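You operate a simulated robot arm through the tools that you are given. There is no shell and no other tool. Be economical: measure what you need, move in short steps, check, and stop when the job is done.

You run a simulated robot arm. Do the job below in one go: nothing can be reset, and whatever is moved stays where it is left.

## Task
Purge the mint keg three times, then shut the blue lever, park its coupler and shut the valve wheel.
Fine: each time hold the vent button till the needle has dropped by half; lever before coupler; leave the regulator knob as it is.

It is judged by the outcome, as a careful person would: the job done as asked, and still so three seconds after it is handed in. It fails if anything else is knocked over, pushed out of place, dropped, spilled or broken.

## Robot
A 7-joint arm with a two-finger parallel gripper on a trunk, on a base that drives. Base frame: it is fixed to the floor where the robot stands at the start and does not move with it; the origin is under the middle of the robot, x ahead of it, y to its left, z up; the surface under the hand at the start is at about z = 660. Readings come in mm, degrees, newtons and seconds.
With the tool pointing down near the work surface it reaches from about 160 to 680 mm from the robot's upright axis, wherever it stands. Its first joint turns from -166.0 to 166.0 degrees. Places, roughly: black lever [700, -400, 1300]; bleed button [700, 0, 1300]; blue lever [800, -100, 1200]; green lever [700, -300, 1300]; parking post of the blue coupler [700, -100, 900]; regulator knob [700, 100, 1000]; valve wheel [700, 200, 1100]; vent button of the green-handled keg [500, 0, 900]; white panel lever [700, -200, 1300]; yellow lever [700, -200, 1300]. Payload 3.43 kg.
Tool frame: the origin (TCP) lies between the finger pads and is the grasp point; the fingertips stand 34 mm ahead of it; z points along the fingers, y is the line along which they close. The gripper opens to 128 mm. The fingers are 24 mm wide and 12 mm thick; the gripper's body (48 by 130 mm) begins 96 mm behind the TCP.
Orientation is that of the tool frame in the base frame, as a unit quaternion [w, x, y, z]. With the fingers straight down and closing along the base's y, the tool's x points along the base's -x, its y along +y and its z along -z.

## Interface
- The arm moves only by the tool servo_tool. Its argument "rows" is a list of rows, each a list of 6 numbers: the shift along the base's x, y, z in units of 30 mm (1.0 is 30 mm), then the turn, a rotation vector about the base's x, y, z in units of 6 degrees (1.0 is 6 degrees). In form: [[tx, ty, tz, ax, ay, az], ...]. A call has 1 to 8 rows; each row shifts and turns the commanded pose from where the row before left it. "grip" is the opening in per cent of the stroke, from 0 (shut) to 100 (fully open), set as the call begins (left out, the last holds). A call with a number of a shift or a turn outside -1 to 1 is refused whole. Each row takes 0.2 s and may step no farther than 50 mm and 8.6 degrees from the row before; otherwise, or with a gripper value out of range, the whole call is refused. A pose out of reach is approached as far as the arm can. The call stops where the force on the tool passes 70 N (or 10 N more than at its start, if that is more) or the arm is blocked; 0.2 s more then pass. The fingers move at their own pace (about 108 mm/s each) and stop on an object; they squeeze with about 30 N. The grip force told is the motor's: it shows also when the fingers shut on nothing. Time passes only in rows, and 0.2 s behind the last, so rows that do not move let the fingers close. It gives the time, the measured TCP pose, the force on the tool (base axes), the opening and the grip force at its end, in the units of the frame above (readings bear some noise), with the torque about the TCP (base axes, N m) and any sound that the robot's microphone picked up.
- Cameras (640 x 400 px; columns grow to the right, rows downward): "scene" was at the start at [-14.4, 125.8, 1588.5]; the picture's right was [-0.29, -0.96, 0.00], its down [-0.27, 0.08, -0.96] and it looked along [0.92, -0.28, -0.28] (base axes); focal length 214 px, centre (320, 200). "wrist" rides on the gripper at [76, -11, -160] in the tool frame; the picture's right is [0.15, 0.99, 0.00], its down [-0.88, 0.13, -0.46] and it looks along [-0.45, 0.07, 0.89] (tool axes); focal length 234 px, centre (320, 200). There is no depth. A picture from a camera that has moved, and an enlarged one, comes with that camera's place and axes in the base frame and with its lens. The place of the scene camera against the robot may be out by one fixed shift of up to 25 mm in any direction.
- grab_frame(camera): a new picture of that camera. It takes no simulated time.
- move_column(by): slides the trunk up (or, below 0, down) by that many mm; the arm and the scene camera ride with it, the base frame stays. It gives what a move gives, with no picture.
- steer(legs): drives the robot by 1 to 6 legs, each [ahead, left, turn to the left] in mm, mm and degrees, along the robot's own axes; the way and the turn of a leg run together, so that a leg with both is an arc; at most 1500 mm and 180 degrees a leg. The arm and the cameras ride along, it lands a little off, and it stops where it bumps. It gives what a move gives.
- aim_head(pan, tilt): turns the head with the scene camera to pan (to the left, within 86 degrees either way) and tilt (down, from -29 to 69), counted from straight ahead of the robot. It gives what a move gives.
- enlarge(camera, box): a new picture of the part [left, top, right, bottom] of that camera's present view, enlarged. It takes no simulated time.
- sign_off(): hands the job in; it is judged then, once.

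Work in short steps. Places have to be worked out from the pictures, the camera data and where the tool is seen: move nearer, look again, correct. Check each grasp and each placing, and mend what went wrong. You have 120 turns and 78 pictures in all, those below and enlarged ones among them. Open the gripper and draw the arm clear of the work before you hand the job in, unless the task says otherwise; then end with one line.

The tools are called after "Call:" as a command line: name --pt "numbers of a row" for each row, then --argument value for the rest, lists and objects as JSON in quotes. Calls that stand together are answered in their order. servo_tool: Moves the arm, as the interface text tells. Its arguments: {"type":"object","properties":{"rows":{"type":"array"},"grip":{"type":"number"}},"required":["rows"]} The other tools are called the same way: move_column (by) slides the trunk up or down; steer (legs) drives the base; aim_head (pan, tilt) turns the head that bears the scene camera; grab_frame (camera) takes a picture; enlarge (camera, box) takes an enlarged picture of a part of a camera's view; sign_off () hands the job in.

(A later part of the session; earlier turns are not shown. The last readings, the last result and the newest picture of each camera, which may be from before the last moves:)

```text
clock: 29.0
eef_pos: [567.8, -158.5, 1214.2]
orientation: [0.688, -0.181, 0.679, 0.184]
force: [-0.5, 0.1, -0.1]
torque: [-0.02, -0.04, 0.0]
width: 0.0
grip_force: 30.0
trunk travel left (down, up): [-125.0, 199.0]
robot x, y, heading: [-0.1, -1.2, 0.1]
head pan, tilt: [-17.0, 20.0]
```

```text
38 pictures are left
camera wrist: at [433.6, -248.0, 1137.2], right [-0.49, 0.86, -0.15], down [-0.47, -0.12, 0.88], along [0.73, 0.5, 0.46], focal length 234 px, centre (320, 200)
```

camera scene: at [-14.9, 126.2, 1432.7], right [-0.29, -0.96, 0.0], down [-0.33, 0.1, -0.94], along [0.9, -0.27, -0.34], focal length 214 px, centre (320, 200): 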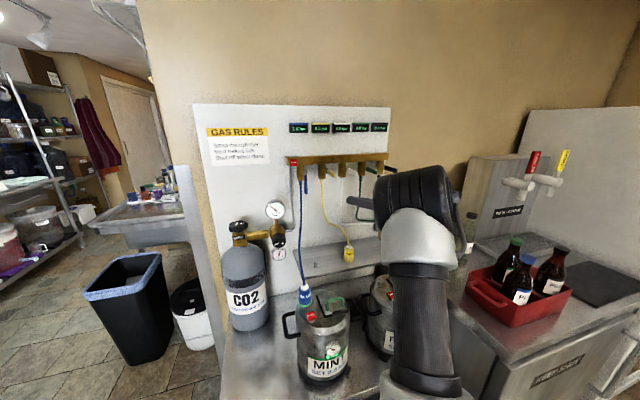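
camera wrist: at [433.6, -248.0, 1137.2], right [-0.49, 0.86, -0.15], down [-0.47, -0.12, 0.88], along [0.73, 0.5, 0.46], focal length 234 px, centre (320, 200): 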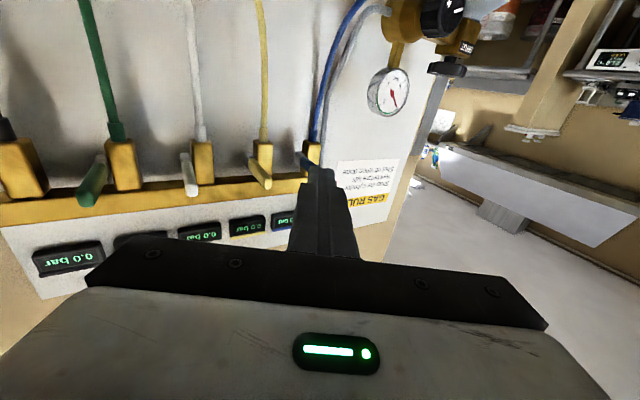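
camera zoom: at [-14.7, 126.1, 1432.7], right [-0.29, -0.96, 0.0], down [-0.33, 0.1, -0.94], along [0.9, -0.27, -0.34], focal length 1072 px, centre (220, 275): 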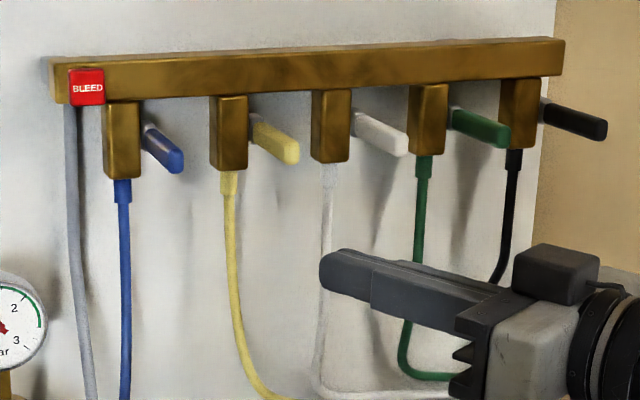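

The blue lever is shut like its neighbours. Now for the coupler: withdraw, square up and pitch the tool ~42° down, ending in front of and above the keg.

Call:
servo_tool --pt "-1 0.3 0 0 0 -1" --pt "-1 0.3 0 0 0 -1" --pt "-1 0.3 0 0 0 -1" --pt "-1 0.3 0 0 0 -1" --pt "-1 0.3 0 0 0 -1"

Call:
servo_tool --pt "-0.1 0.54 -0.7 0 1 0" --pt "-0.1 0.54 -0.7 0 1 0" --pt "-0.1 0.54 -0.7 0 1 0" --pt "-0.1 0.54 -0.7 0 1 0" --pt "-0.1 0.54 -0.7 0 1 0" --pt "-0.1 0.54 -0.7 0 1 0" --pt "-0.1 0.54 -0.7 0 1 0" --grip 60

Call:
grab_frame --camera "wrist"

Call:
enlarge --camera "scene" --box '[240, 230, 440, 390]'

```text
clock: 30.3
eef_pos: [460.2, -140.9, 1148.4]
orientation: [0.646, 0.028, 0.762, 0.034]
force: [0.1, 0.3, 0.0]
torque: [-0.02, 0.05, 0.01]
width: 0.0
grip_force: 30.1
out of reach, approached as far as the arm can: row 5
trunk travel left (down, up): [-125.0, 199.0]
robot x, y, heading: [-0.9, 1.9, 0.1]
head pan, tilt: [-17.0, 20.0]
stopped in row 5: the arm was blocked; the commanded pose is now the measured one
```

```text
clock: 31.9
eef_pos: [443.8, -19.9, 1006.2]
orientation: [0.325, 0.029, 0.945, 0.026]
force: [-1.1, -6.1, 2.5]
torque: [0.52, 0.1, 0.42]
width: 77.0
grip_force: 0.0
out of reach, approached as far as the arm can: row 1, 6
trunk travel left (down, up): [-125.0, 199.0]
robot x, y, heading: [1.8, -0.9, -0.1]
head pan, tilt: [-17.0, 20.0]
```

```text
37 pictures are left
camera wrist: at [284.9, -32.1, 1084.1], right [-0.08, 1.0, -0.02], down [0.42, 0.05, 0.91], along [0.91, 0.06, -0.42], focal length 234 px, centre (320, 200)
```

wrist: 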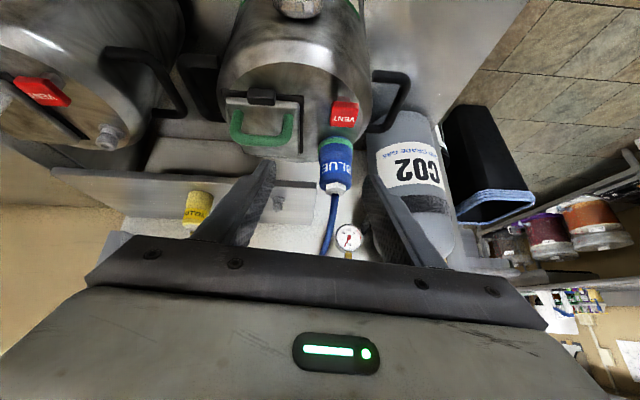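

```text
2.50 times, centred on (340, 310) of scene
camera zoom: at [-11.7, 133.7, 1434.4], right [-0.23, -0.97, 0.0], down [-0.31, 0.07, -0.95], along [0.92, -0.22, -0.32], focal length 536 px, centre (270, -75)
```

zoom: 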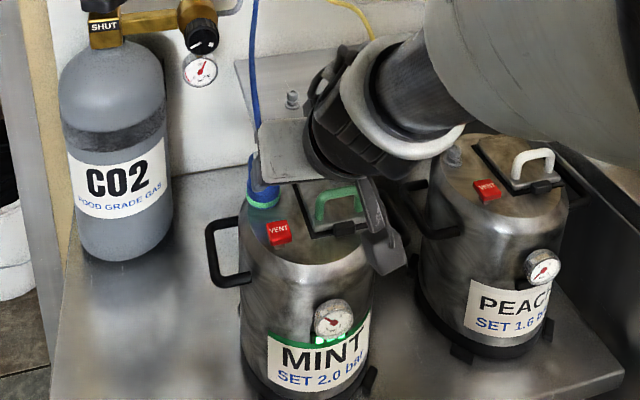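

The arm hit a limit and may be pressing against something (6 N sideways, and the head camera shifted). Check readings at rest and look.

Call:
servo_tool --pt "0 0 0 0 0 0" --pt "0 0 0 0 0 0"

Call:
grab_frame --camera "scene"

```text
clock: 32.5
eef_pos: [442.9, -32.2, 1011.1]
orientation: [0.331, 0.038, 0.943, 0.021]
force: [0.6, 0.2, -0.4]
torque: [0.02, 0.0, 0.02]
width: 76.7
grip_force: 0.0
trunk travel left (down, up): [-125.0, 199.0]
robot x, y, heading: [0.7, 2.8, 0.1]
head pan, tilt: [-17.0, 20.0]
```

```text
35 pictures are left
camera scene: at [-14.6, 125.7, 1434.4], right [-0.3, -0.96, 0.0], down [-0.31, 0.1, -0.95], along [0.9, -0.28, -0.33], focal length 214 px, centre (320, 200)
```

scene: 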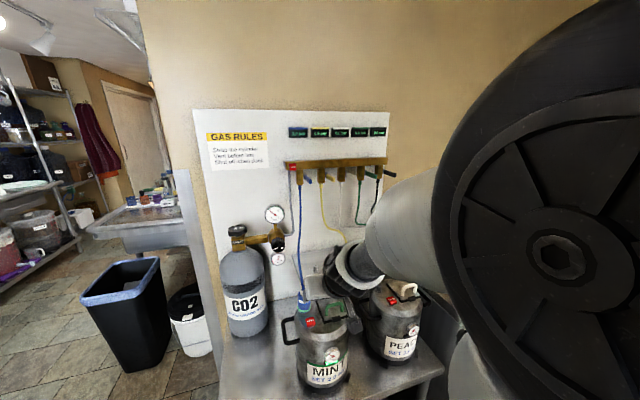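

Settled at [443,-32,1011], no load. Coupler: axis ≈ [504,1], nut top z≈967, base z≈894; park post ≈ [686,-81,907]. Line up in front of the coupler.

Call:
servo_tool --pt "0.15 0.57 -0.12 0 0 0" --pt "0.15 0.57 -0.12 0 0 0" --grip 50

Call:
grab_frame --camera "wrist"

```text
clock: 33.1
eef_pos: [452.4, 2.2, 1005.3]
orientation: [0.333, 0.038, 0.942, 0.02]
force: [-0.6, -0.1, 0.4]
torque: [-0.01, -0.04, -0.01]
width: 64.0
grip_force: 0.2
trunk travel left (down, up): [-125.0, 199.0]
robot x, y, heading: [-0.2, 0.6, 0.1]
head pan, tilt: [-17.0, 20.0]
```

```text
34 pictures are left
camera wrist: at [291.4, -4.6, 1081.3], right [-0.06, 1.0, -0.03], down [0.4, 0.05, 0.91], along [0.91, 0.04, -0.41], focal length 234 px, centre (320, 200)
```

wrist: 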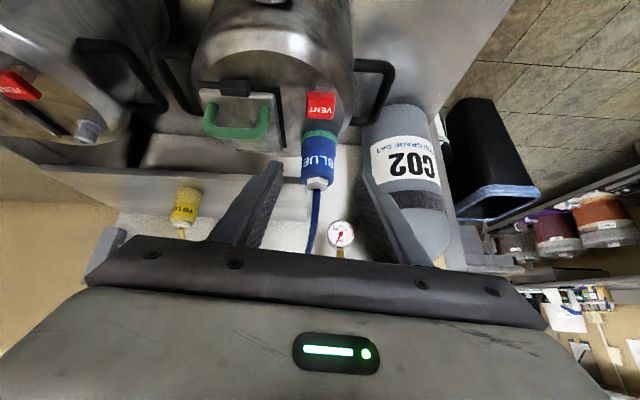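

Well centred. Advance along the tool axis to straddle the coupler.

Call:
servo_tool --pt "0.417 0 -0.52 0 0 0" --pt "0.417 0 -0.52 0 0 0" --pt "0.417 0 -0.52 0 0 0" --pt "0.417 0 -0.52 0 0 0"

Call:
enlarge --camera "wrist" --box '[180, 60, 460, 240]'

Call:
enlarge --camera "scene" --box '[270, 260, 370, 350]'

```text
clock: 34.1
eef_pos: [503.7, 3.2, 941.2]
orientation: [0.332, 0.038, 0.942, 0.02]
force: [0.1, 0.1, -0.2]
torque: [-0.03, 0.0, -0.01]
width: 64.0
grip_force: 0.1
trunk travel left (down, up): [-125.0, 199.0]
robot x, y, heading: [0.4, 0.9, -0.4]
head pan, tilt: [-17.0, 20.0]
```

```text
2.22 times, centred on (320, 150) of wrist
camera zoom: at [342.3, -4.0, 1017.8], right [-0.06, 1.0, -0.03], down [0.41, 0.05, 0.91], along [0.91, 0.04, -0.41], focal length 520 px, centre (320, 311)
```

zoom: 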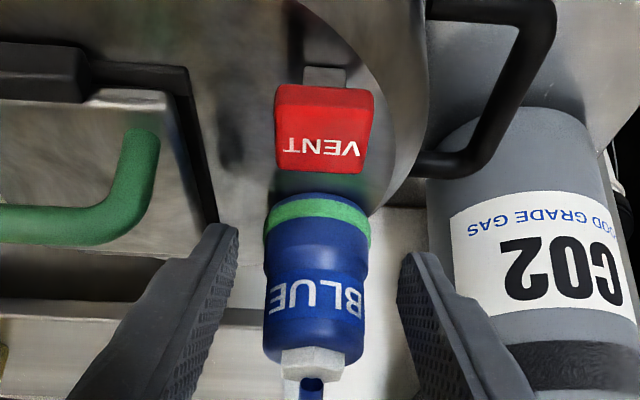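

```text
4.44 times, centred on (320, 305) of scene
camera zoom: at [-14.9, 126.1, 1432.7], right [-0.29, -0.96, 0.0], down [-0.33, 0.1, -0.94], along [0.9, -0.27, -0.34], focal length 953 px, centre (320, -267)
```

zoom: 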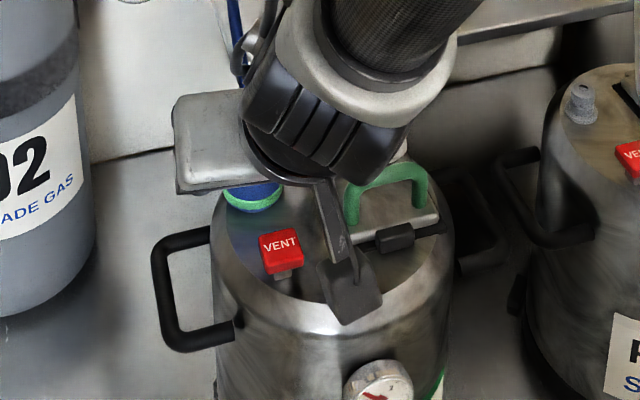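

Straddling nicely. Close on the coupler.

Call:
servo_tool --pt "0 0 0 0 0 0" --pt "0 0 0 0 0 0" --pt "0 0 0 0 0 0" --grip 0

Call:
enlarge --camera "wrist" --box '[180, 60, 460, 240]'

```text
clock: 34.9
eef_pos: [503.6, 3.2, 941.2]
orientation: [0.332, 0.038, 0.942, 0.02]
force: [0.1, 0.0, 1.8]
torque: [0.0, -0.03, -0.03]
width: 44.1
grip_force: 29.8
trunk travel left (down, up): [-125.0, 199.0]
robot x, y, heading: [1.8, -0.7, 0.0]
head pan, tilt: [-17.0, 20.0]
```

```text
2.22 times, centred on (320, 150) of wrist
camera zoom: at [342.2, -4.1, 1017.9], right [-0.06, 1.0, -0.03], down [0.41, 0.05, 0.91], along [0.91, 0.04, -0.41], focal length 520 px, centre (320, 311)
```

zoom: 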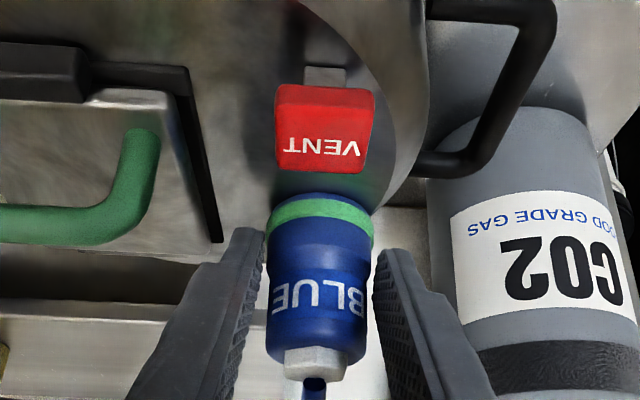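

Held at 44 mm. Pull straight up gently.

Call:
servo_tool --pt "0 0 0.2 0 0 0" --pt "0 0 0.2 0 0 0" --pt "0 0 0.3 0 0 0" --pt "0 0 0.3 0 0 0"

Call:
enlarge --camera "wrist" --box '[180, 60, 460, 240]'

```text
clock: 35.9
eef_pos: [502.6, 1.4, 972.4]
orientation: [0.333, 0.038, 0.942, 0.02]
force: [0.1, -0.4, -0.1]
torque: [0.02, 0.07, 0.06]
width: 44.1
grip_force: 30.1
trunk travel left (down, up): [-125.0, 199.0]
robot x, y, heading: [0.4, -1.4, -0.1]
head pan, tilt: [-17.0, 20.0]
```

```text
2.22 times, centred on (320, 150) of wrist
camera zoom: at [341.9, -4.8, 1047.9], right [-0.06, 1.0, -0.03], down [0.41, 0.05, 0.91], along [0.91, 0.04, -0.41], focal length 520 px, centre (320, 311)
```

zoom: 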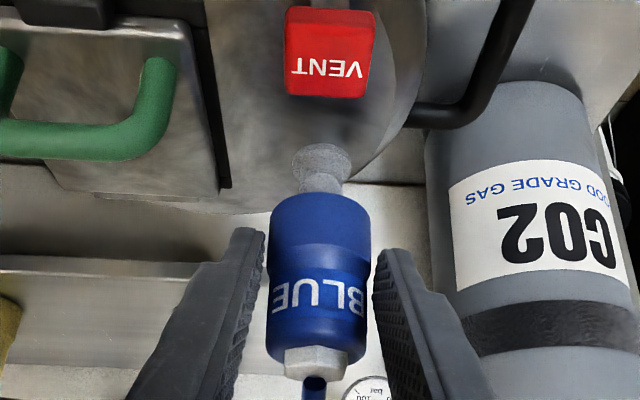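

The coupler is off and held. Lift clear and carry it toward the park post for a look.

Call:
servo_tool --pt "0 0 1 0 0 0" --pt "0 0 1 0 0 0" --pt "0.8 -0.65 0 0 0 0" --pt "0.8 -0.65 0 0 0 0" --pt "0.8 -0.65 0 0 0 0" --pt "0.8 -0.65 0 0 0 0"

Call:
grab_frame --camera "wrist"

Call:
enlarge --camera "scene" --box '[250, 200, 430, 330]'

```text
clock: 37.3
eef_pos: [601.4, -76.1, 1024.6]
orientation: [0.333, 0.036, 0.942, 0.021]
force: [-0.4, 0.1, -0.9]
torque: [-0.03, 0.0, 0.0]
width: 43.9
grip_force: 30.3
out of reach, approached as far as the arm can: row 2
trunk travel left (down, up): [-125.0, 199.0]
robot x, y, heading: [2.2, 3.6, -0.1]
head pan, tilt: [-17.0, 20.0]
```

```text
29 pictures are left
camera wrist: at [439.9, -83.3, 1099.9], right [-0.06, 1.0, -0.03], down [0.41, 0.05, 0.91], along [0.91, 0.04, -0.41], focal length 234 px, centre (320, 200)
```

wrist: 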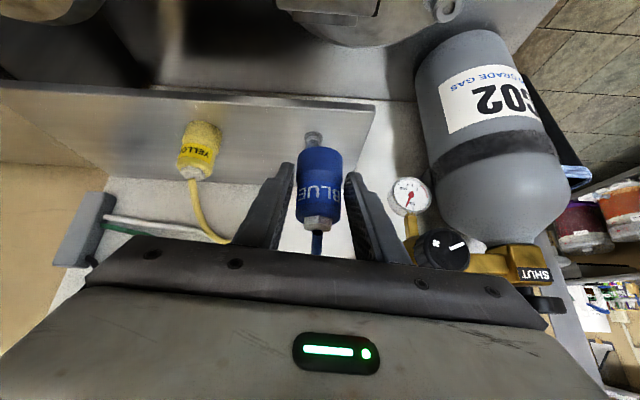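

```text
3.08 times, centred on (340, 265) of scene
camera zoom: at [-14.8, 126.1, 1432.7], right [-0.29, -0.96, 0.0], down [-0.33, 0.1, -0.94], along [0.9, -0.27, -0.34], focal length 660 px, centre (258, 0)
```

zoom: 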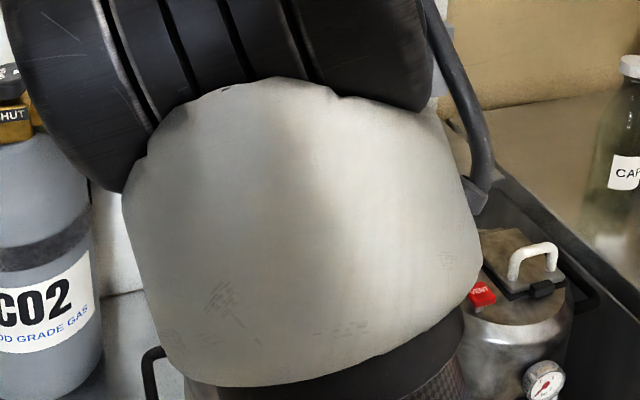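

Post visible just below the coupler in the wrist view. Enlarge it to pin down its place.

Call:
enlarge --camera "wrist" --box '[270, 100, 370, 180]'

```text
5.00 times, centred on (320, 140) of wrist
camera zoom: at [439.9, -83.3, 1099.9], right [-0.06, 1.0, -0.03], down [0.41, 0.05, 0.91], along [0.91, 0.04, -0.41], focal length 1171 px, centre (320, 500)
```

zoom: 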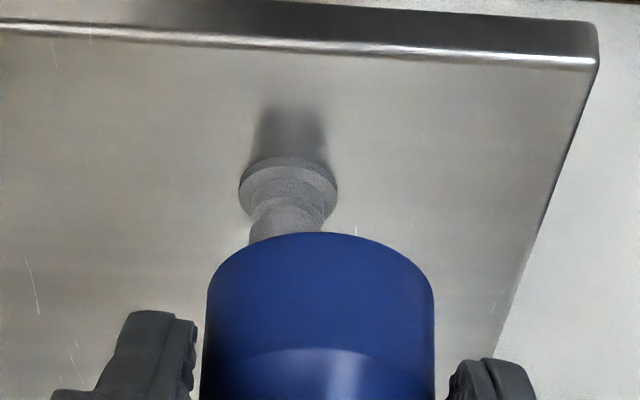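

I need parallax for depth: step back 60 and down 30, then view again.

Call:
servo_tool --pt "-1 -0.1 -0.5 0 0 0" --pt "-1 -0.1 -0.5 0 0 0"

Call:
enlarge --camera "wrist" --box '[270, 110, 370, 190]'

```text
clock: 37.9
eef_pos: [540.6, -81.7, 993.2]
orientation: [0.332, 0.038, 0.942, 0.02]
force: [0.6, -0.3, -0.3]
torque: [0.02, 0.02, 0.01]
width: 44.1
grip_force: 29.9
trunk travel left (down, up): [-125.0, 199.0]
robot x, y, heading: [-1.6, -3.2, 0.1]
head pan, tilt: [-17.0, 20.0]
```

```text
5.00 times, centred on (320, 150) of wrist
camera zoom: at [379.2, -88.8, 1069.6], right [-0.06, 1.0, -0.03], down [0.41, 0.05, 0.91], along [0.91, 0.04, -0.41], focal length 1171 px, centre (320, 450)
```

zoom: 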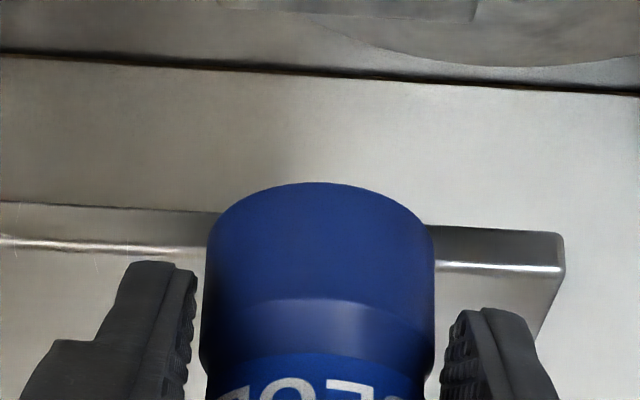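

Shelf top z≈896, so the post disc is ≈ [684,-83.5,900]; the seated TCP should be about [684,-82,932]. Move above it with clearance.

Call:
servo_tool --pt "0.95 0 0 0 0 0" --pt "0.95 0 0 0 0 0" --pt "0.95 0 0 0 0 0" --pt "0.95 0 0 0 0 0" --pt "0.95 0 0 0 0 0" --pt "0 0 -0.5 0 0 0"

Call:
enlarge --camera "wrist" --box '[180, 60, 460, 240]'

```text
clock: 39.3
eef_pos: [681.8, -81.7, 978.0]
orientation: [0.332, 0.038, 0.942, 0.021]
force: [-0.3, 0.1, -1.2]
torque: [0.02, 0.03, -0.01]
width: 44.1
grip_force: 29.9
trunk travel left (down, up): [-125.0, 199.0]
robot x, y, heading: [-0.7, 0.9, 0.1]
head pan, tilt: [-17.0, 20.0]
```

```text
2.22 times, centred on (320, 150) of wrist
camera zoom: at [521.5, -88.5, 1055.3], right [-0.06, 1.0, -0.03], down [0.41, 0.05, 0.91], along [0.91, 0.04, -0.41], focal length 520 px, centre (320, 311)
```

zoom: 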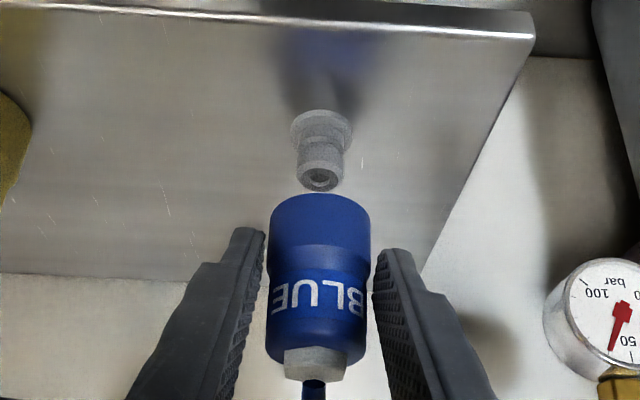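

Everything lines up (same relative picture as on the keg), within ~2 mm in x. Lower 27 mm and look.

Call:
servo_tool --pt "0.07 0 -0.3 0 0 0" --pt "0 0 -0.3 0 0 0" --pt "0 0 -0.3 0 0 0"

Call:
enlarge --camera "wrist" --box '[250, 90, 390, 190]'

```text
clock: 40.1
eef_pos: [682.7, -81.3, 952.4]
orientation: [0.333, 0.037, 0.942, 0.022]
force: [0.4, -0.3, 12.7]
torque: [-0.11, -0.14, 0.02]
width: 43.0
grip_force: 30.2
trunk travel left (down, up): [-125.0, 199.0]
robot x, y, heading: [-0.4, -1.6, -0.2]
head pan, tilt: [-17.0, 20.0]
```

```text
4.00 times, centred on (320, 140) of wrist
camera zoom: at [521.4, -88.5, 1028.1], right [-0.06, 1.0, -0.03], down [0.4, 0.05, 0.91], along [0.91, 0.04, -0.41], focal length 937 px, centre (320, 440)
```

zoom: 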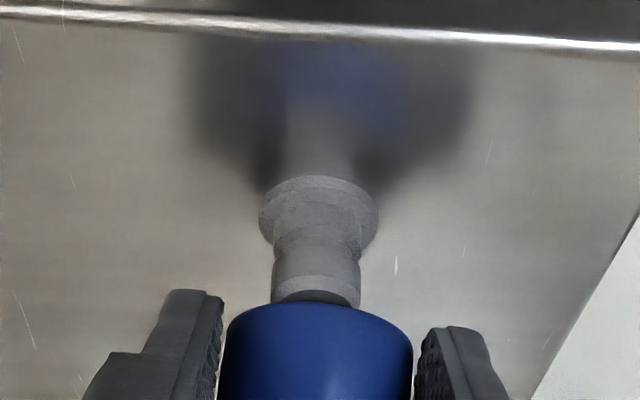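

The force and the image show the post tip meets the coupler's rim and pushed the coupler ~17 mm up in the grip: its axis is farther ahead of the TCP than assumed. Lift off and inspect.

Call:
servo_tool --pt "0 0 0.4 0 0 0" --pt "0 0 0.4 0 0 0"

Call:
enlarge --camera "wrist" --box '[180, 60, 460, 240]'

```text
clock: 40.7
eef_pos: [684.7, -82.5, 975.5]
orientation: [0.33, 0.039, 0.943, 0.019]
force: [-0.3, -0.6, -1.3]
torque: [-0.02, 0.0, 0.0]
width: 43.0
grip_force: 29.8
trunk travel left (down, up): [-125.0, 199.0]
robot x, y, heading: [0.6, 1.9, 0.1]
head pan, tilt: [-17.0, 20.0]
```

```text
2.22 times, centred on (320, 150) of wrist
camera zoom: at [522.5, -88.5, 1051.9], right [-0.06, 1.0, -0.03], down [0.41, 0.05, 0.91], along [0.91, 0.04, -0.41], focal length 520 px, centre (320, 311)
```

zoom: 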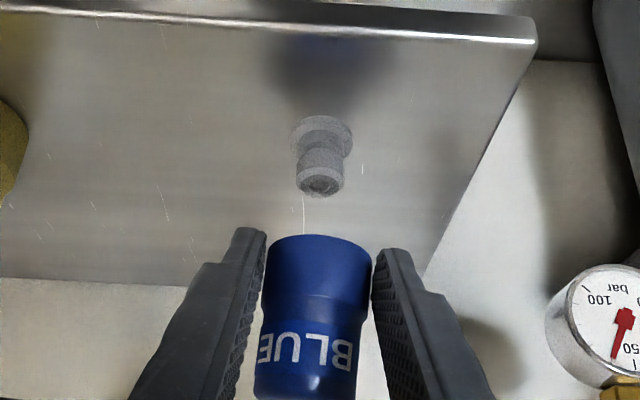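

Cross-checking with the identical PEACH keg: the coupler axis sits ~15 mm ahead of the TCP, so I need to be ~12 mm further back (TCP x≈673). Shift and look again.

Call:
servo_tool --pt "-0.2 0 0 0 0 0" --pt "-0.2 0 0 0 0 0"

Call:
enlarge --camera "wrist" --box '[250, 90, 390, 240]'

```text
clock: 41.3
eef_pos: [672.6, -80.8, 975.7]
orientation: [0.332, 0.038, 0.942, 0.02]
force: [-0.4, 0.5, -0.3]
torque: [0.02, 0.03, -0.02]
width: 43.0
grip_force: 30.1
trunk travel left (down, up): [-125.0, 199.0]
robot x, y, heading: [1.2, 0.5, 0.1]
head pan, tilt: [-17.0, 20.0]
```

```text
2.67 times, centred on (320, 165) of wrist
camera zoom: at [510.9, -88.1, 1052.2], right [-0.06, 1.0, -0.03], down [0.41, 0.05, 0.91], along [0.91, 0.04, -0.41], focal length 624 px, centre (320, 293)
```

zoom: 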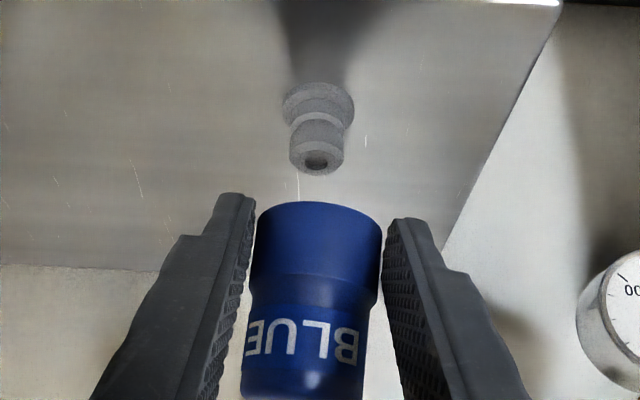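

The coupler leans ~5° sideways in the grip; I correct with a small roll and lower to just above the post tip.

Call:
servo_tool --pt "0 -0.02 0 -0.8 0 0" --pt "0 0 -0.3 0 0 0" --pt "0 0 -0.3 0 0 0" --pt "0 0 -0.2 0 0 0"

Call:
enlarge --camera "wrist" --box '[250, 90, 390, 240]'

```text
clock: 42.3
eef_pos: [672.0, -82.1, 951.4]
orientation: [0.333, 0.024, 0.942, -0.019]
force: [-0.2, -0.2, -0.4]
torque: [-0.01, 0.0, -0.02]
width: 42.8
grip_force: 30.1
trunk travel left (down, up): [-125.0, 199.0]
robot x, y, heading: [1.0, -1.4, -0.1]
head pan, tilt: [-17.0, 20.0]
```

```text
2.67 times, centred on (320, 165) of wrist
camera zoom: at [511.5, -82.0, 1028.4], right [-0.06, 0.99, -0.11], down [0.41, 0.13, 0.91], along [0.91, 0.01, -0.41], focal length 624 px, centre (320, 293)
```

zoom: 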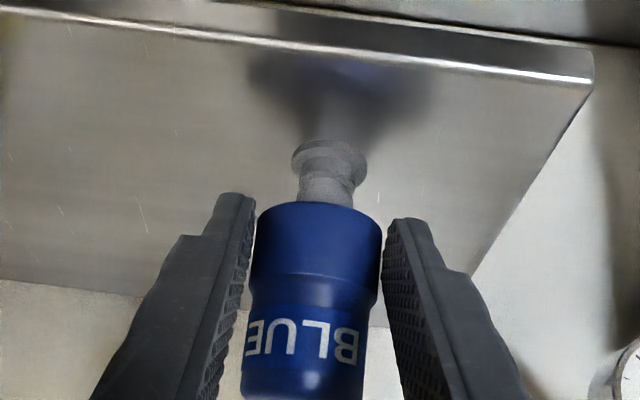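

No contact and post/coupler axes now look collinear. Lower gently onto the post.

Call:
servo_tool --pt "0 0 -0.15 0 0 0" --pt "0 0 -0.15 0 0 0" --pt "0 0 -0.15 0 0 0"

Call:
enlarge --camera "wrist" --box '[250, 90, 390, 240]'

```text
clock: 43.1
eef_pos: [670.6, -81.8, 936.7]
orientation: [0.332, 0.024, 0.943, -0.019]
force: [-5.9, 1.8, 0.8]
torque: [0.04, 0.1, 0.02]
width: 41.1
grip_force: 29.3
trunk travel left (down, up): [-125.0, 199.0]
robot x, y, heading: [-1.8, 0.3, -0.0]
head pan, tilt: [-17.0, 20.0]
```

```text
2.67 times, centred on (320, 165) of wrist
camera zoom: at [510.2, -82.5, 1014.1], right [-0.06, 0.99, -0.11], down [0.41, 0.12, 0.9], along [0.91, 0.01, -0.41], focal length 624 px, centre (320, 293)
```

zoom: 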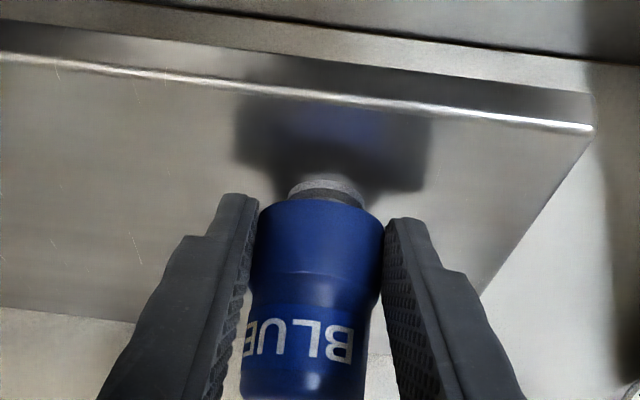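

The barrel is inside the coupler (almost no vertical force). Lower another 5 mm, checking for seating.

Call:
servo_tool --pt "0 0 -0.08 0 0 0" --pt "0 0 -0.08 0 0 0"

Call:
enlarge --camera "wrist" --box '[250, 90, 390, 240]'

```text
clock: 43.7
eef_pos: [671.6, -82.0, 934.6]
orientation: [0.334, 0.023, 0.942, -0.019]
force: [-17.4, 1.2, 8.5]
torque: [0.2, 0.21, 0.07]
width: 41.0
grip_force: 29.9
trunk travel left (down, up): [-125.0, 199.0]
robot x, y, heading: [1.5, -4.3, 0.1]
head pan, tilt: [-17.0, 20.0]
```

```text
2.67 times, centred on (320, 165) of wrist
camera zoom: at [509.7, -82.6, 1011.1], right [-0.06, 0.99, -0.11], down [0.4, 0.13, 0.91], along [0.91, 0.01, -0.41], focal length 624 px, centre (320, 293)
```

zoom: 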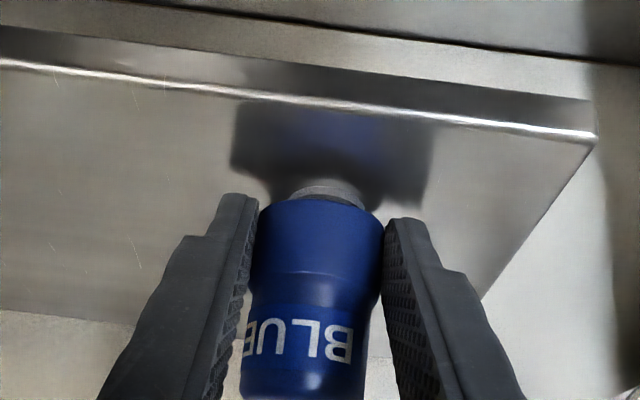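

The post pushes the tool toward -x, so I'm slightly too far forward. Ease back 4 mm, then release to let it self-align.

Call:
servo_tool --pt "-0.13 0 0 0 0 0" --pt "0 0 -0.05 0 0 0"

```text
clock: 44.3
eef_pos: [669.0, -82.1, 934.6]
orientation: [0.336, 0.024, 0.941, -0.019]
force: [5.8, -0.5, 12.9]
torque: [0.31, -0.36, -0.13]
width: 41.0
grip_force: 29.7
trunk travel left (down, up): [-125.0, 199.0]
robot x, y, heading: [3.9, 1.3, 0.0]
head pan, tilt: [-17.0, 20.0]
```

x is now balanced, but 13 N vertical resists. Release, then regrip higher and more centred on the coupler so I can push it down.

Call:
servo_tool --pt "0 0 0 0 0 0" --pt "0 0 0 0 0 0" --pt "0 0 0.3 0 0 0" --pt "0 0 0.3 0 0 0" --pt "0.33 0 0 0 0 0" --grip 52

Call:
enlarge --camera "wrist" --box '[230, 80, 410, 240]'

```text
clock: 45.5
eef_pos: [677.0, -81.1, 949.8]
orientation: [0.333, 0.023, 0.943, -0.02]
force: [0.1, 0.4, -0.3]
torque: [0.02, 0.01, 0.0]
width: 66.5
grip_force: 0.0
trunk travel left (down, up): [-125.0, 199.0]
robot x, y, heading: [-4.7, 3.6, 0.1]
head pan, tilt: [-17.0, 20.0]
```

```text
2.50 times, centred on (320, 160) of wrist
camera zoom: at [516.8, -81.9, 1026.8], right [-0.06, 0.99, -0.11], down [0.41, 0.13, 0.9], along [0.91, 0.01, -0.41], focal length 585 px, centre (320, 300)
```

zoom: 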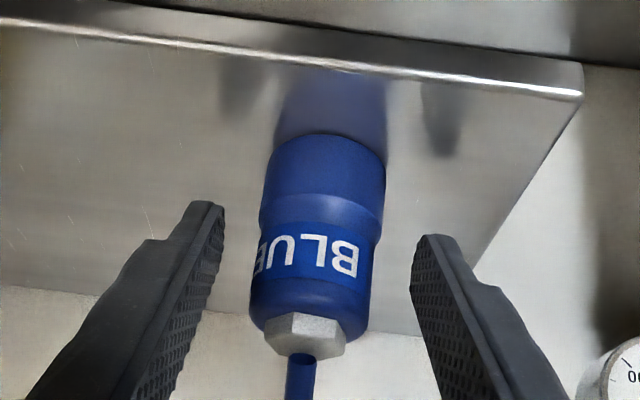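

The coupler has dropped down onto the post (base ≈ z 902, on the disc). Regrip and push down lightly to be sure it's seated.

Call:
servo_tool --pt "0 0 0 0 0 0" --pt "0 0 0 0 0 0" --pt "0 0 -0.12 0 0 0" --pt "0 0 -0.12 0 0 0" --pt "0 0 0 0 0 0" --grip 0

Call:
enlarge --camera "wrist" --box '[230, 80, 410, 240]'

```text
clock: 46.7
eef_pos: [678.8, -82.1, 948.5]
orientation: [0.337, 0.025, 0.941, -0.02]
force: [4.2, 2.7, 28.6]
torque: [0.3, -0.56, -0.08]
width: 41.0
grip_force: 29.9
trunk travel left (down, up): [-125.0, 199.0]
robot x, y, heading: [1.4, 1.4, -0.1]
head pan, tilt: [-17.0, 20.0]
```

```text
2.50 times, centred on (320, 160) of wrist
camera zoom: at [516.6, -82.3, 1023.4], right [-0.05, 0.99, -0.11], down [0.4, 0.12, 0.91], along [0.92, 0.0, -0.4], focal length 585 px, centre (320, 300)
```

zoom: 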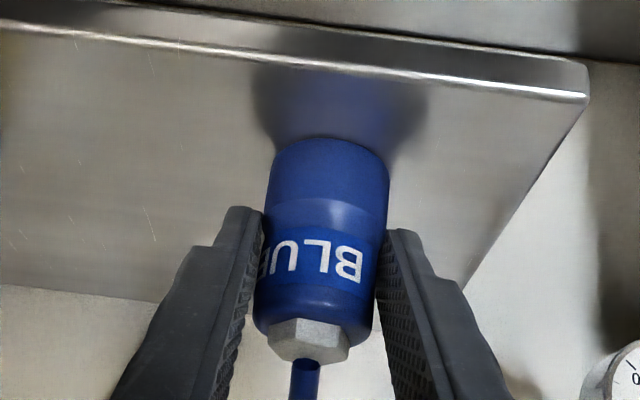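

It resists firmly: fully seated. Open and withdraw along the tool axis, then view the result.

Call:
servo_tool --pt "0 0 0.1 0 0 0" --pt "0 0 0 0 0 0" --pt "-0.55 0 0.65 0 0 0" --pt "-0.55 0 0.65 0 0 0" --pt "-0.55 0 0.65 0 0 0" --pt "-0.55 0 0.65 0 0 0" --pt "-1 0 0.3 0 0 0" --grip 60

Call:
grab_frame --camera "wrist"

```text
clock: 48.3
eef_pos: [579.1, -81.3, 1032.2]
orientation: [0.333, 0.024, 0.943, -0.019]
force: [0.0, 0.4, 0.6]
torque: [-0.01, 0.03, 0.0]
width: 76.7
grip_force: 0.0
trunk travel left (down, up): [-125.0, 199.0]
robot x, y, heading: [-0.2, -0.4, -0.2]
head pan, tilt: [-17.0, 20.0]
```

```text
16 pictures are left
camera wrist: at [418.3, -82.9, 1109.7], right [-0.06, 0.99, -0.11], down [0.41, 0.13, 0.91], along [0.91, 0.01, -0.41], focal length 234 px, centre (320, 200)
```

wrist: 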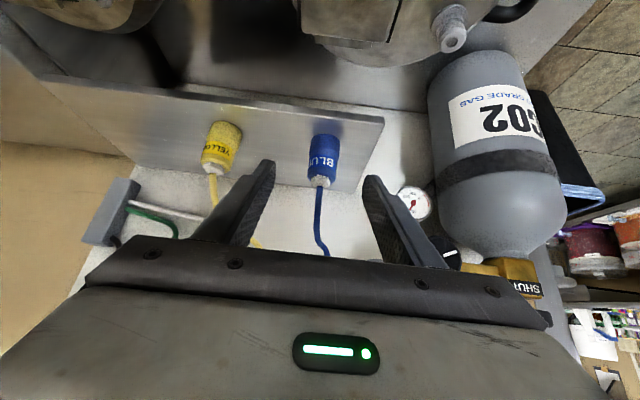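

Parked upright like the yellow one. Now the valve wheel: zoom in on it from the scene camera.

Call:
enlarge --camera "scene" --box '[220, 205, 300, 265]'

```text
6.67 times, centred on (260, 235) of scene
camera zoom: at [-14.4, 126.1, 1432.7], right [-0.29, -0.96, 0.0], down [-0.33, 0.1, -0.94], along [0.9, -0.27, -0.34], focal length 1430 px, centre (720, -33)
```

zoom: 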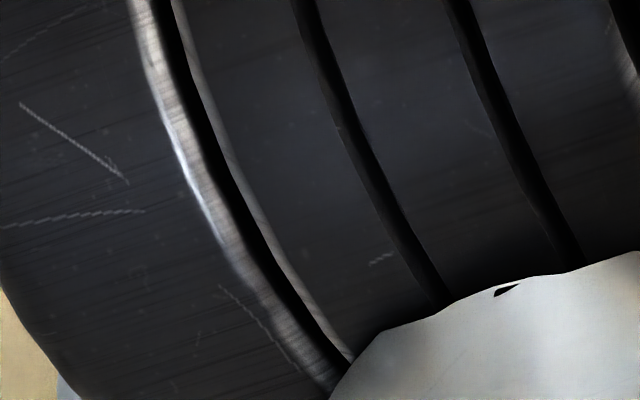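

The arm blocks that view. Raise and move left in front of the cylinder top, to use the wrist camera.

Call:
servo_tool --pt "0 0.2 1 0.4 0 0" --pt "0 0.4 1 0.4 0 0" --pt "0 1 1 0 0 0" --pt "0 1 1 0 0 0" --pt "0 1 0.6 0 0 0" --pt "0 1 0 0 0 0" --pt "0 1 0 0 0 0" --pt "0 0.5 0 0 0 0" --grip 0

Call:
grab_frame --camera "wrist"

```text
clock: 50.1
eef_pos: [581.4, 101.4, 1170.4]
orientation: [0.332, 0.038, 0.942, 0.021]
force: [0.4, -0.2, 0.4]
torque: [0.02, 0.0, -0.02]
width: 0.0
grip_force: 30.4
trunk travel left (down, up): [-125.0, 199.0]
robot x, y, heading: [-2.0, 3.6, 0.0]
head pan, tilt: [-17.0, 20.0]
```

```text
14 pictures are left
camera wrist: at [420.1, 93.9, 1247.1], right [-0.06, 1.0, -0.03], down [0.41, 0.05, 0.91], along [0.91, 0.04, -0.41], focal length 234 px, centre (320, 200)
```

wrist: 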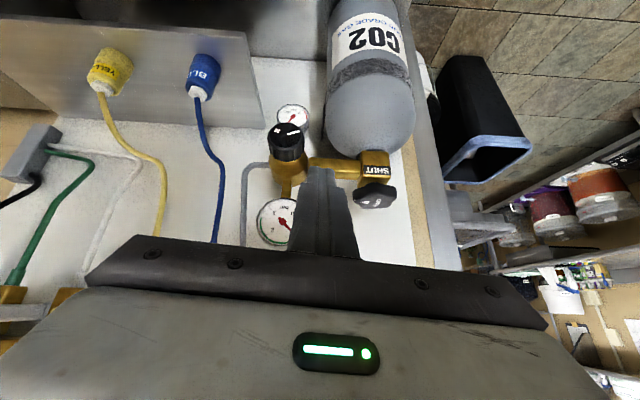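

Call:
enlarge --camera "wrist" --box '[335, 140, 415, 220]'

```text
5.00 times, centred on (375, 180) of wrist
camera zoom: at [420.1, 93.9, 1247.1], right [-0.06, 1.0, -0.03], down [0.41, 0.05, 0.91], along [0.91, 0.04, -0.41], focal length 1171 px, centre (45, 300)
```

zoom: 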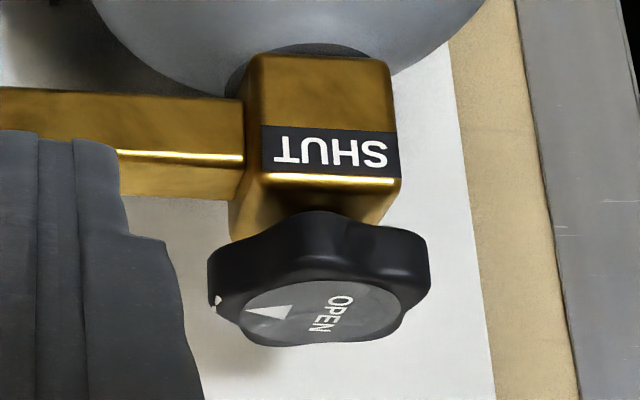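

The pointer on the wheel points toward -y; a 90° clockwise turn would bring it to the SHUT plate facing the robot. For precise location I take a second view from the left side.

Call:
servo_tool --pt "0 1 0 0 0 0" --pt "0 1 0 0 0 0" --pt "0 1 0 0 0 0" --pt "0 1 0 0 0 0" --pt "0 1 0 0 0 0" --pt "0 0.5 0 0 0 0"

Call:
enlarge --camera "wrist" --box '[220, 140, 300, 220]'

```text
clock: 51.5
eef_pos: [582.4, 266.9, 1170.2]
orientation: [0.332, 0.037, 0.942, 0.021]
force: [0.3, 0.6, -0.1]
torque: [-0.02, 0.01, -0.04]
width: 0.4
grip_force: 30.2
trunk travel left (down, up): [-125.0, 199.0]
robot x, y, heading: [-2.2, -0.5, -0.2]
head pan, tilt: [-17.0, 20.0]
```

```text
5.00 times, centred on (260, 180) of wrist
camera zoom: at [421.2, 260.0, 1246.9], right [-0.06, 1.0, -0.03], down [0.41, 0.05, 0.91], along [0.91, 0.04, -0.41], focal length 1171 px, centre (620, 300)
```

zoom: 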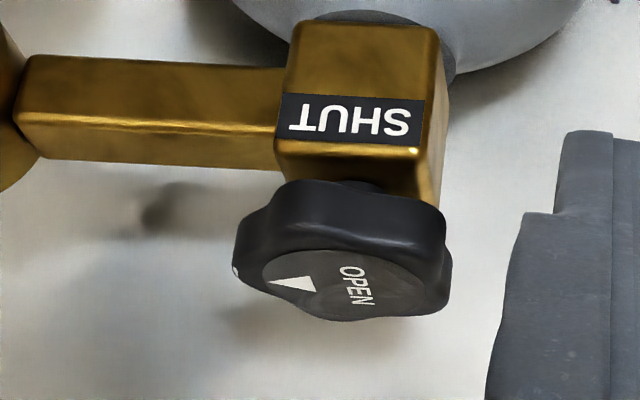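

Wheel top centre ≈ [739,192,1103], ~67 mm across; bar top ≤1066. I'll yaw +42°, pinch the wheel with the fingertips, and swing clockwise. First the pre-position with open fingers.

Call:
servo_tool --pt "0.48 -0.595 0.07 0 0 1" --pt "0.48 -0.595 0.07 0 0 1" --pt "0.48 -0.595 0.07 0 0 1" --pt "0.48 -0.595 0.07 0 0 1" --pt "0.48 -0.595 0.07 0 0 1" --pt "0.48 -0.595 0.07 0 0 1" --pt "0.48 -0.595 0.07 0 0 1" --grip 80

Call:
grab_frame --camera "wrist"

```text
clock: 53.1
eef_pos: [682.2, 141.5, 1184.9]
orientation: [0.302, -0.303, 0.893, 0.138]
force: [0.2, 0.9, 0.6]
torque: [-0.03, 0.01, 0.01]
width: 102.6
grip_force: 0.0
trunk travel left (down, up): [-125.0, 199.0]
robot x, y, heading: [-1.7, -0.2, 0.0]
head pan, tilt: [-17.0, 20.0]
```

```text
11 pictures are left
camera wrist: at [567.3, 29.2, 1262.3], right [-0.71, 0.7, -0.03], down [0.27, 0.31, 0.91], along [0.65, 0.64, -0.41], focal length 234 px, centre (320, 200)
```

wrist: 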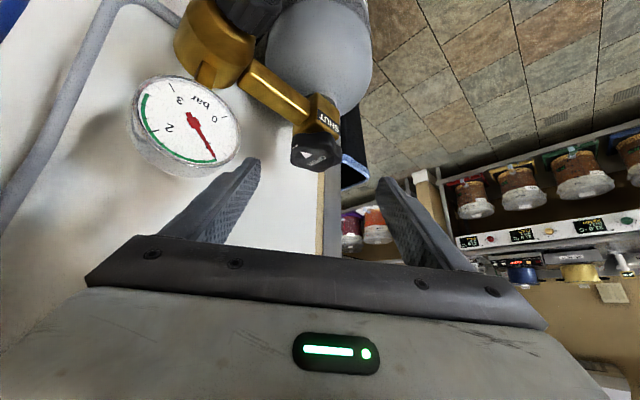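

Prediction matches the picture. Move in along the tool axis.

Call:
servo_tool --pt "0.37 0.335 -0.625 0 0 0" --pt "0.37 0.335 -0.625 0 0 0" --pt "0.37 0.335 -0.625 0 0 0" --pt "0.37 0.335 -0.625 0 0 0"

Call:
enlarge --camera "wrist" --box '[200, 80, 440, 240]'

```text
clock: 54.1
eef_pos: [726.9, 180.7, 1110.3]
orientation: [0.302, -0.301, 0.894, 0.137]
force: [0.0, 0.3, -0.5]
torque: [0.02, 0.0, -0.01]
width: 102.4
grip_force: 0.2
trunk travel left (down, up): [-125.0, 199.0]
robot x, y, heading: [1.2, 1.9, -0.0]
head pan, tilt: [-17.0, 20.0]
```

```text
2.50 times, centred on (320, 160) of wrist
camera zoom: at [610.9, 69.2, 1187.7], right [-0.71, 0.7, -0.03], down [0.27, 0.31, 0.91], along [0.65, 0.64, -0.41], focal length 585 px, centre (320, 300)
```

zoom: 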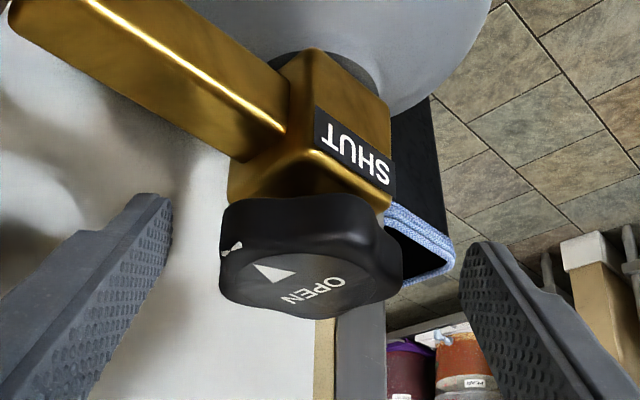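

Centred between the fingers. Close on the wheel.

Call:
servo_tool --pt "0 0 0 0 0 0" --pt "0 0 0 0 0 0" --pt "0 0 0 0 0 0" --grip 0

Call:
enlarge --camera "wrist" --box '[200, 80, 440, 240]'

```text
clock: 54.9
eef_pos: [727.9, 179.3, 1110.5]
orientation: [0.303, -0.3, 0.894, 0.136]
force: [14.8, -8.9, -0.7]
torque: [-0.34, -0.86, -0.38]
width: 61.9
grip_force: 45.3
trunk travel left (down, up): [-125.0, 199.0]
robot x, y, heading: [-4.5, 2.8, -0.2]
head pan, tilt: [-17.0, 20.0]
```

```text
2.50 times, centred on (320, 160) of wrist
camera zoom: at [612.5, 66.6, 1187.3], right [-0.71, 0.71, -0.03], down [0.27, 0.31, 0.91], along [0.65, 0.64, -0.41], focal length 585 px, centre (320, 300)
```

zoom: 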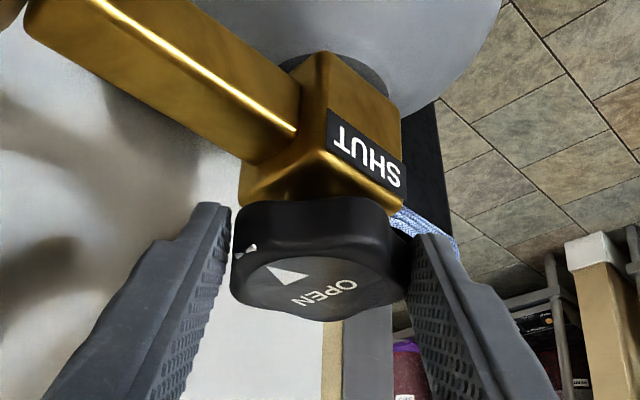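

Good grip. Turn clockwise 42°, orbiting the TCP about the wheel centre.

Call:
servo_tool --pt "0.01 0.01 0 0 0 -1" --pt "-0.028 0.044 0 0 0 -1" --pt "-0.024 0.047 0 0 0 -1" --pt "-0.019 0.049 0 0 0 -1" --pt "-0.013 0.051 0 0 0 -1" --pt "-0.008 0.052 0 0 0 -1" --pt "-0.003 0.052 0 0 0 -1"

Call:
enlarge --camera "wrist" --box '[200, 80, 440, 240]'

```text
clock: 56.5
eef_pos: [723.8, 191.4, 1110.8]
orientation: [0.331, 0.037, 0.943, 0.022]
force: [-5.8, -6.4, 0.6]
torque: [-0.23, -0.23, -0.05]
width: 62.0
grip_force: 45.6
trunk travel left (down, up): [-125.0, 199.0]
robot x, y, heading: [-4.9, 1.5, 0.2]
head pan, tilt: [-17.0, 20.0]
```

```text
2.50 times, centred on (320, 160) of wrist
camera zoom: at [562.4, 185.1, 1187.6], right [-0.06, 1.0, -0.03], down [0.41, 0.05, 0.91], along [0.91, 0.04, -0.41], focal length 585 px, centre (320, 300)
```

zoom: 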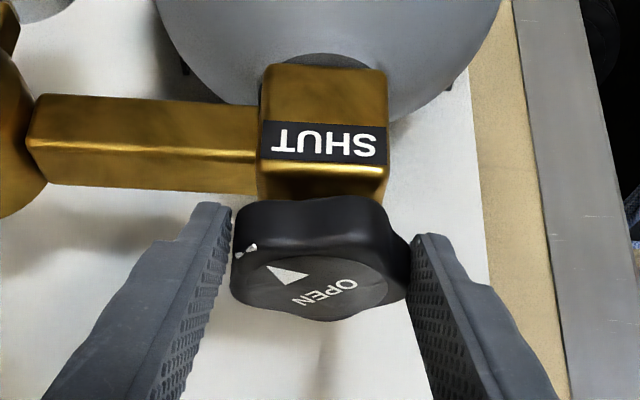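

The wheel turns along. Continue another 48°.

Call:
servo_tool --pt "0.003 0.052 0 0 0 -1" --pt "0.008 0.052 0 0 0 -1" --pt "0.013 0.051 0 0 0 -1" --pt "0.019 0.049 0 0 0 -1" --pt "0.024 0.047 0 0 0 -1" --pt "0.028 0.044 0 0 0 -1" --pt "0.033 0.041 0 0 0 -1" --pt "0.037 0.037 0 0 0 -1"

Call:
enlarge --camera "wrist" --box '[200, 80, 440, 240]'

```text
clock: 58.1
eef_pos: [693.8, 204.5, 1094.2]
orientation: [0.339, 0.094, 0.936, 0.003]
force: [-5.3, 6.9, -3.4]
torque: [-0.53, -0.67, -0.44]
width: 0.0
grip_force: 33.1
out of reach, approached as far as the arm can: row 1, 2, 3, 4, 5, 6, 7
trunk travel left (down, up): [-125.0, 199.0]
robot x, y, heading: [-2.0, 1.3, 0.2]
head pan, tilt: [-17.0, 20.0]
stopped in row 7: the force on the tool passed its limit at 75 N (the readings are from after the stop); the commanded pose is now the measured one
```

```text
2.50 times, centred on (320, 160) of wrist
camera zoom: at [531.9, 216.4, 1167.7], right [0.06, 1.0, -0.03], down [0.39, 0.0, 0.92], along [0.92, -0.07, -0.39], focal length 585 px, centre (320, 300)
```

zoom: 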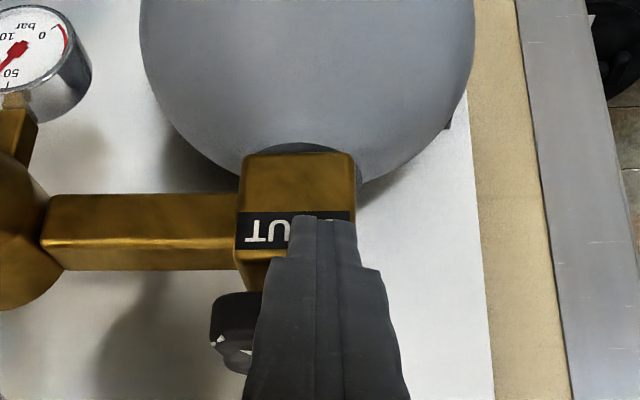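

Negative yaw is out of the arm's reach and the fingers slipped off; no harm seen. Back off, then regrip from yaw ≈+48° for the remaining turn.

Call:
servo_tool --pt "-0.6 0 0.75 0 0 0" --pt "-0.6 0 0.75 0 0 0" --pt "-0.6 0 0.75 0 0 0"

Call:
servo_tool --pt "0.204 -0.283 0.1 0 0 1" --pt "0.204 -0.283 0.1 0 0 1" --pt "0.204 -0.283 0.1 0 0 1" --pt "0.204 -0.283 0.1 0 0 1" --pt "0.204 -0.283 0.1 0 0 1" --pt "0.204 -0.283 0.1 0 0 1" --pt "0.204 -0.283 0.1 0 0 1" --pt "0.204 -0.283 0.1 0 0 1" --grip 80

Call:
enlarge --camera "wrist" --box '[200, 80, 440, 240]'

```text
clock: 58.9
eef_pos: [641.8, 197.2, 1162.5]
orientation: [0.342, 0.099, 0.934, 0.004]
force: [0.2, 0.3, -0.1]
torque: [-0.01, -0.03, -0.01]
width: 0.0
grip_force: 33.1
trunk travel left (down, up): [-125.0, 199.0]
robot x, y, heading: [-1.2, 1.5, 0.0]
head pan, tilt: [-17.0, 20.0]
```

```text
clock: 60.7
eef_pos: [690.9, 131.3, 1188.2]
orientation: [0.311, -0.292, 0.893, 0.143]
force: [-3.9, 6.1, 0.4]
torque: [0.1, 0.1, 0.02]
width: 98.0
grip_force: 0.0
trunk travel left (down, up): [-125.0, 199.0]
robot x, y, heading: [-4.5, 0.0, 0.4]
head pan, tilt: [-17.0, 20.0]
```

```text
2.50 times, centred on (320, 160) of wrist
camera zoom: at [571.1, 19.2, 1261.0], right [-0.7, 0.72, -0.02], down [0.26, 0.28, 0.92], along [0.67, 0.64, -0.39], focal length 585 px, centre (320, 300)
```

zoom: 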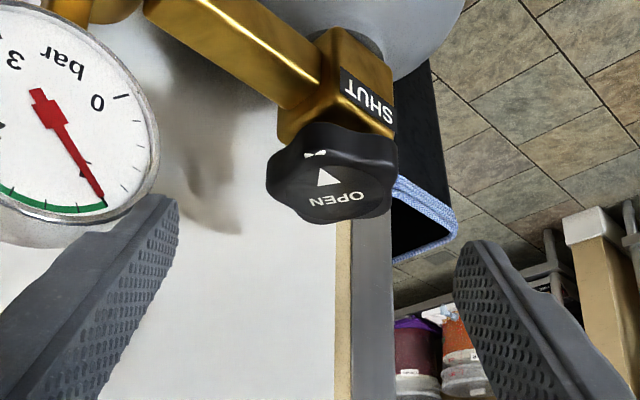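

The left finger lightly touched the big gauge (width 98); sidestep away first, then move in on the wheel again.

Call:
servo_tool --pt "-0.27 0.33 0 0 0 0" --pt "0.383 0.33 -0.65 0 0 0" --pt "0.383 0.33 -0.65 0 0 0" --pt "0.383 0.33 -0.65 0 0 0" --pt "0.383 0.33 -0.65 0 0 0"

Call:
servo_tool --pt "0 0 0 0 0 0" --pt "0 0 0 0 0 0" --pt "0 0 0 0 0 0" --grip 0

```text
clock: 61.9
eef_pos: [727.7, 177.8, 1108.4]
orientation: [0.31, -0.29, 0.894, 0.142]
force: [-4.7, 5.4, 1.5]
torque: [-0.41, -0.15, -0.35]
width: 98.6
grip_force: 0.0
trunk travel left (down, up): [-125.0, 199.0]
robot x, y, heading: [0.9, -0.4, 0.3]
head pan, tilt: [-17.0, 20.0]
```

```text
clock: 62.7
eef_pos: [727.4, 178.2, 1107.7]
orientation: [0.31, -0.29, 0.895, 0.141]
force: [-7.8, 1.9, -6.1]
torque: [-0.29, -0.32, 0.12]
width: 61.7
grip_force: 44.9
trunk travel left (down, up): [-125.0, 199.0]
robot x, y, heading: [3.3, -0.6, 0.3]
head pan, tilt: [-17.0, 20.0]
```

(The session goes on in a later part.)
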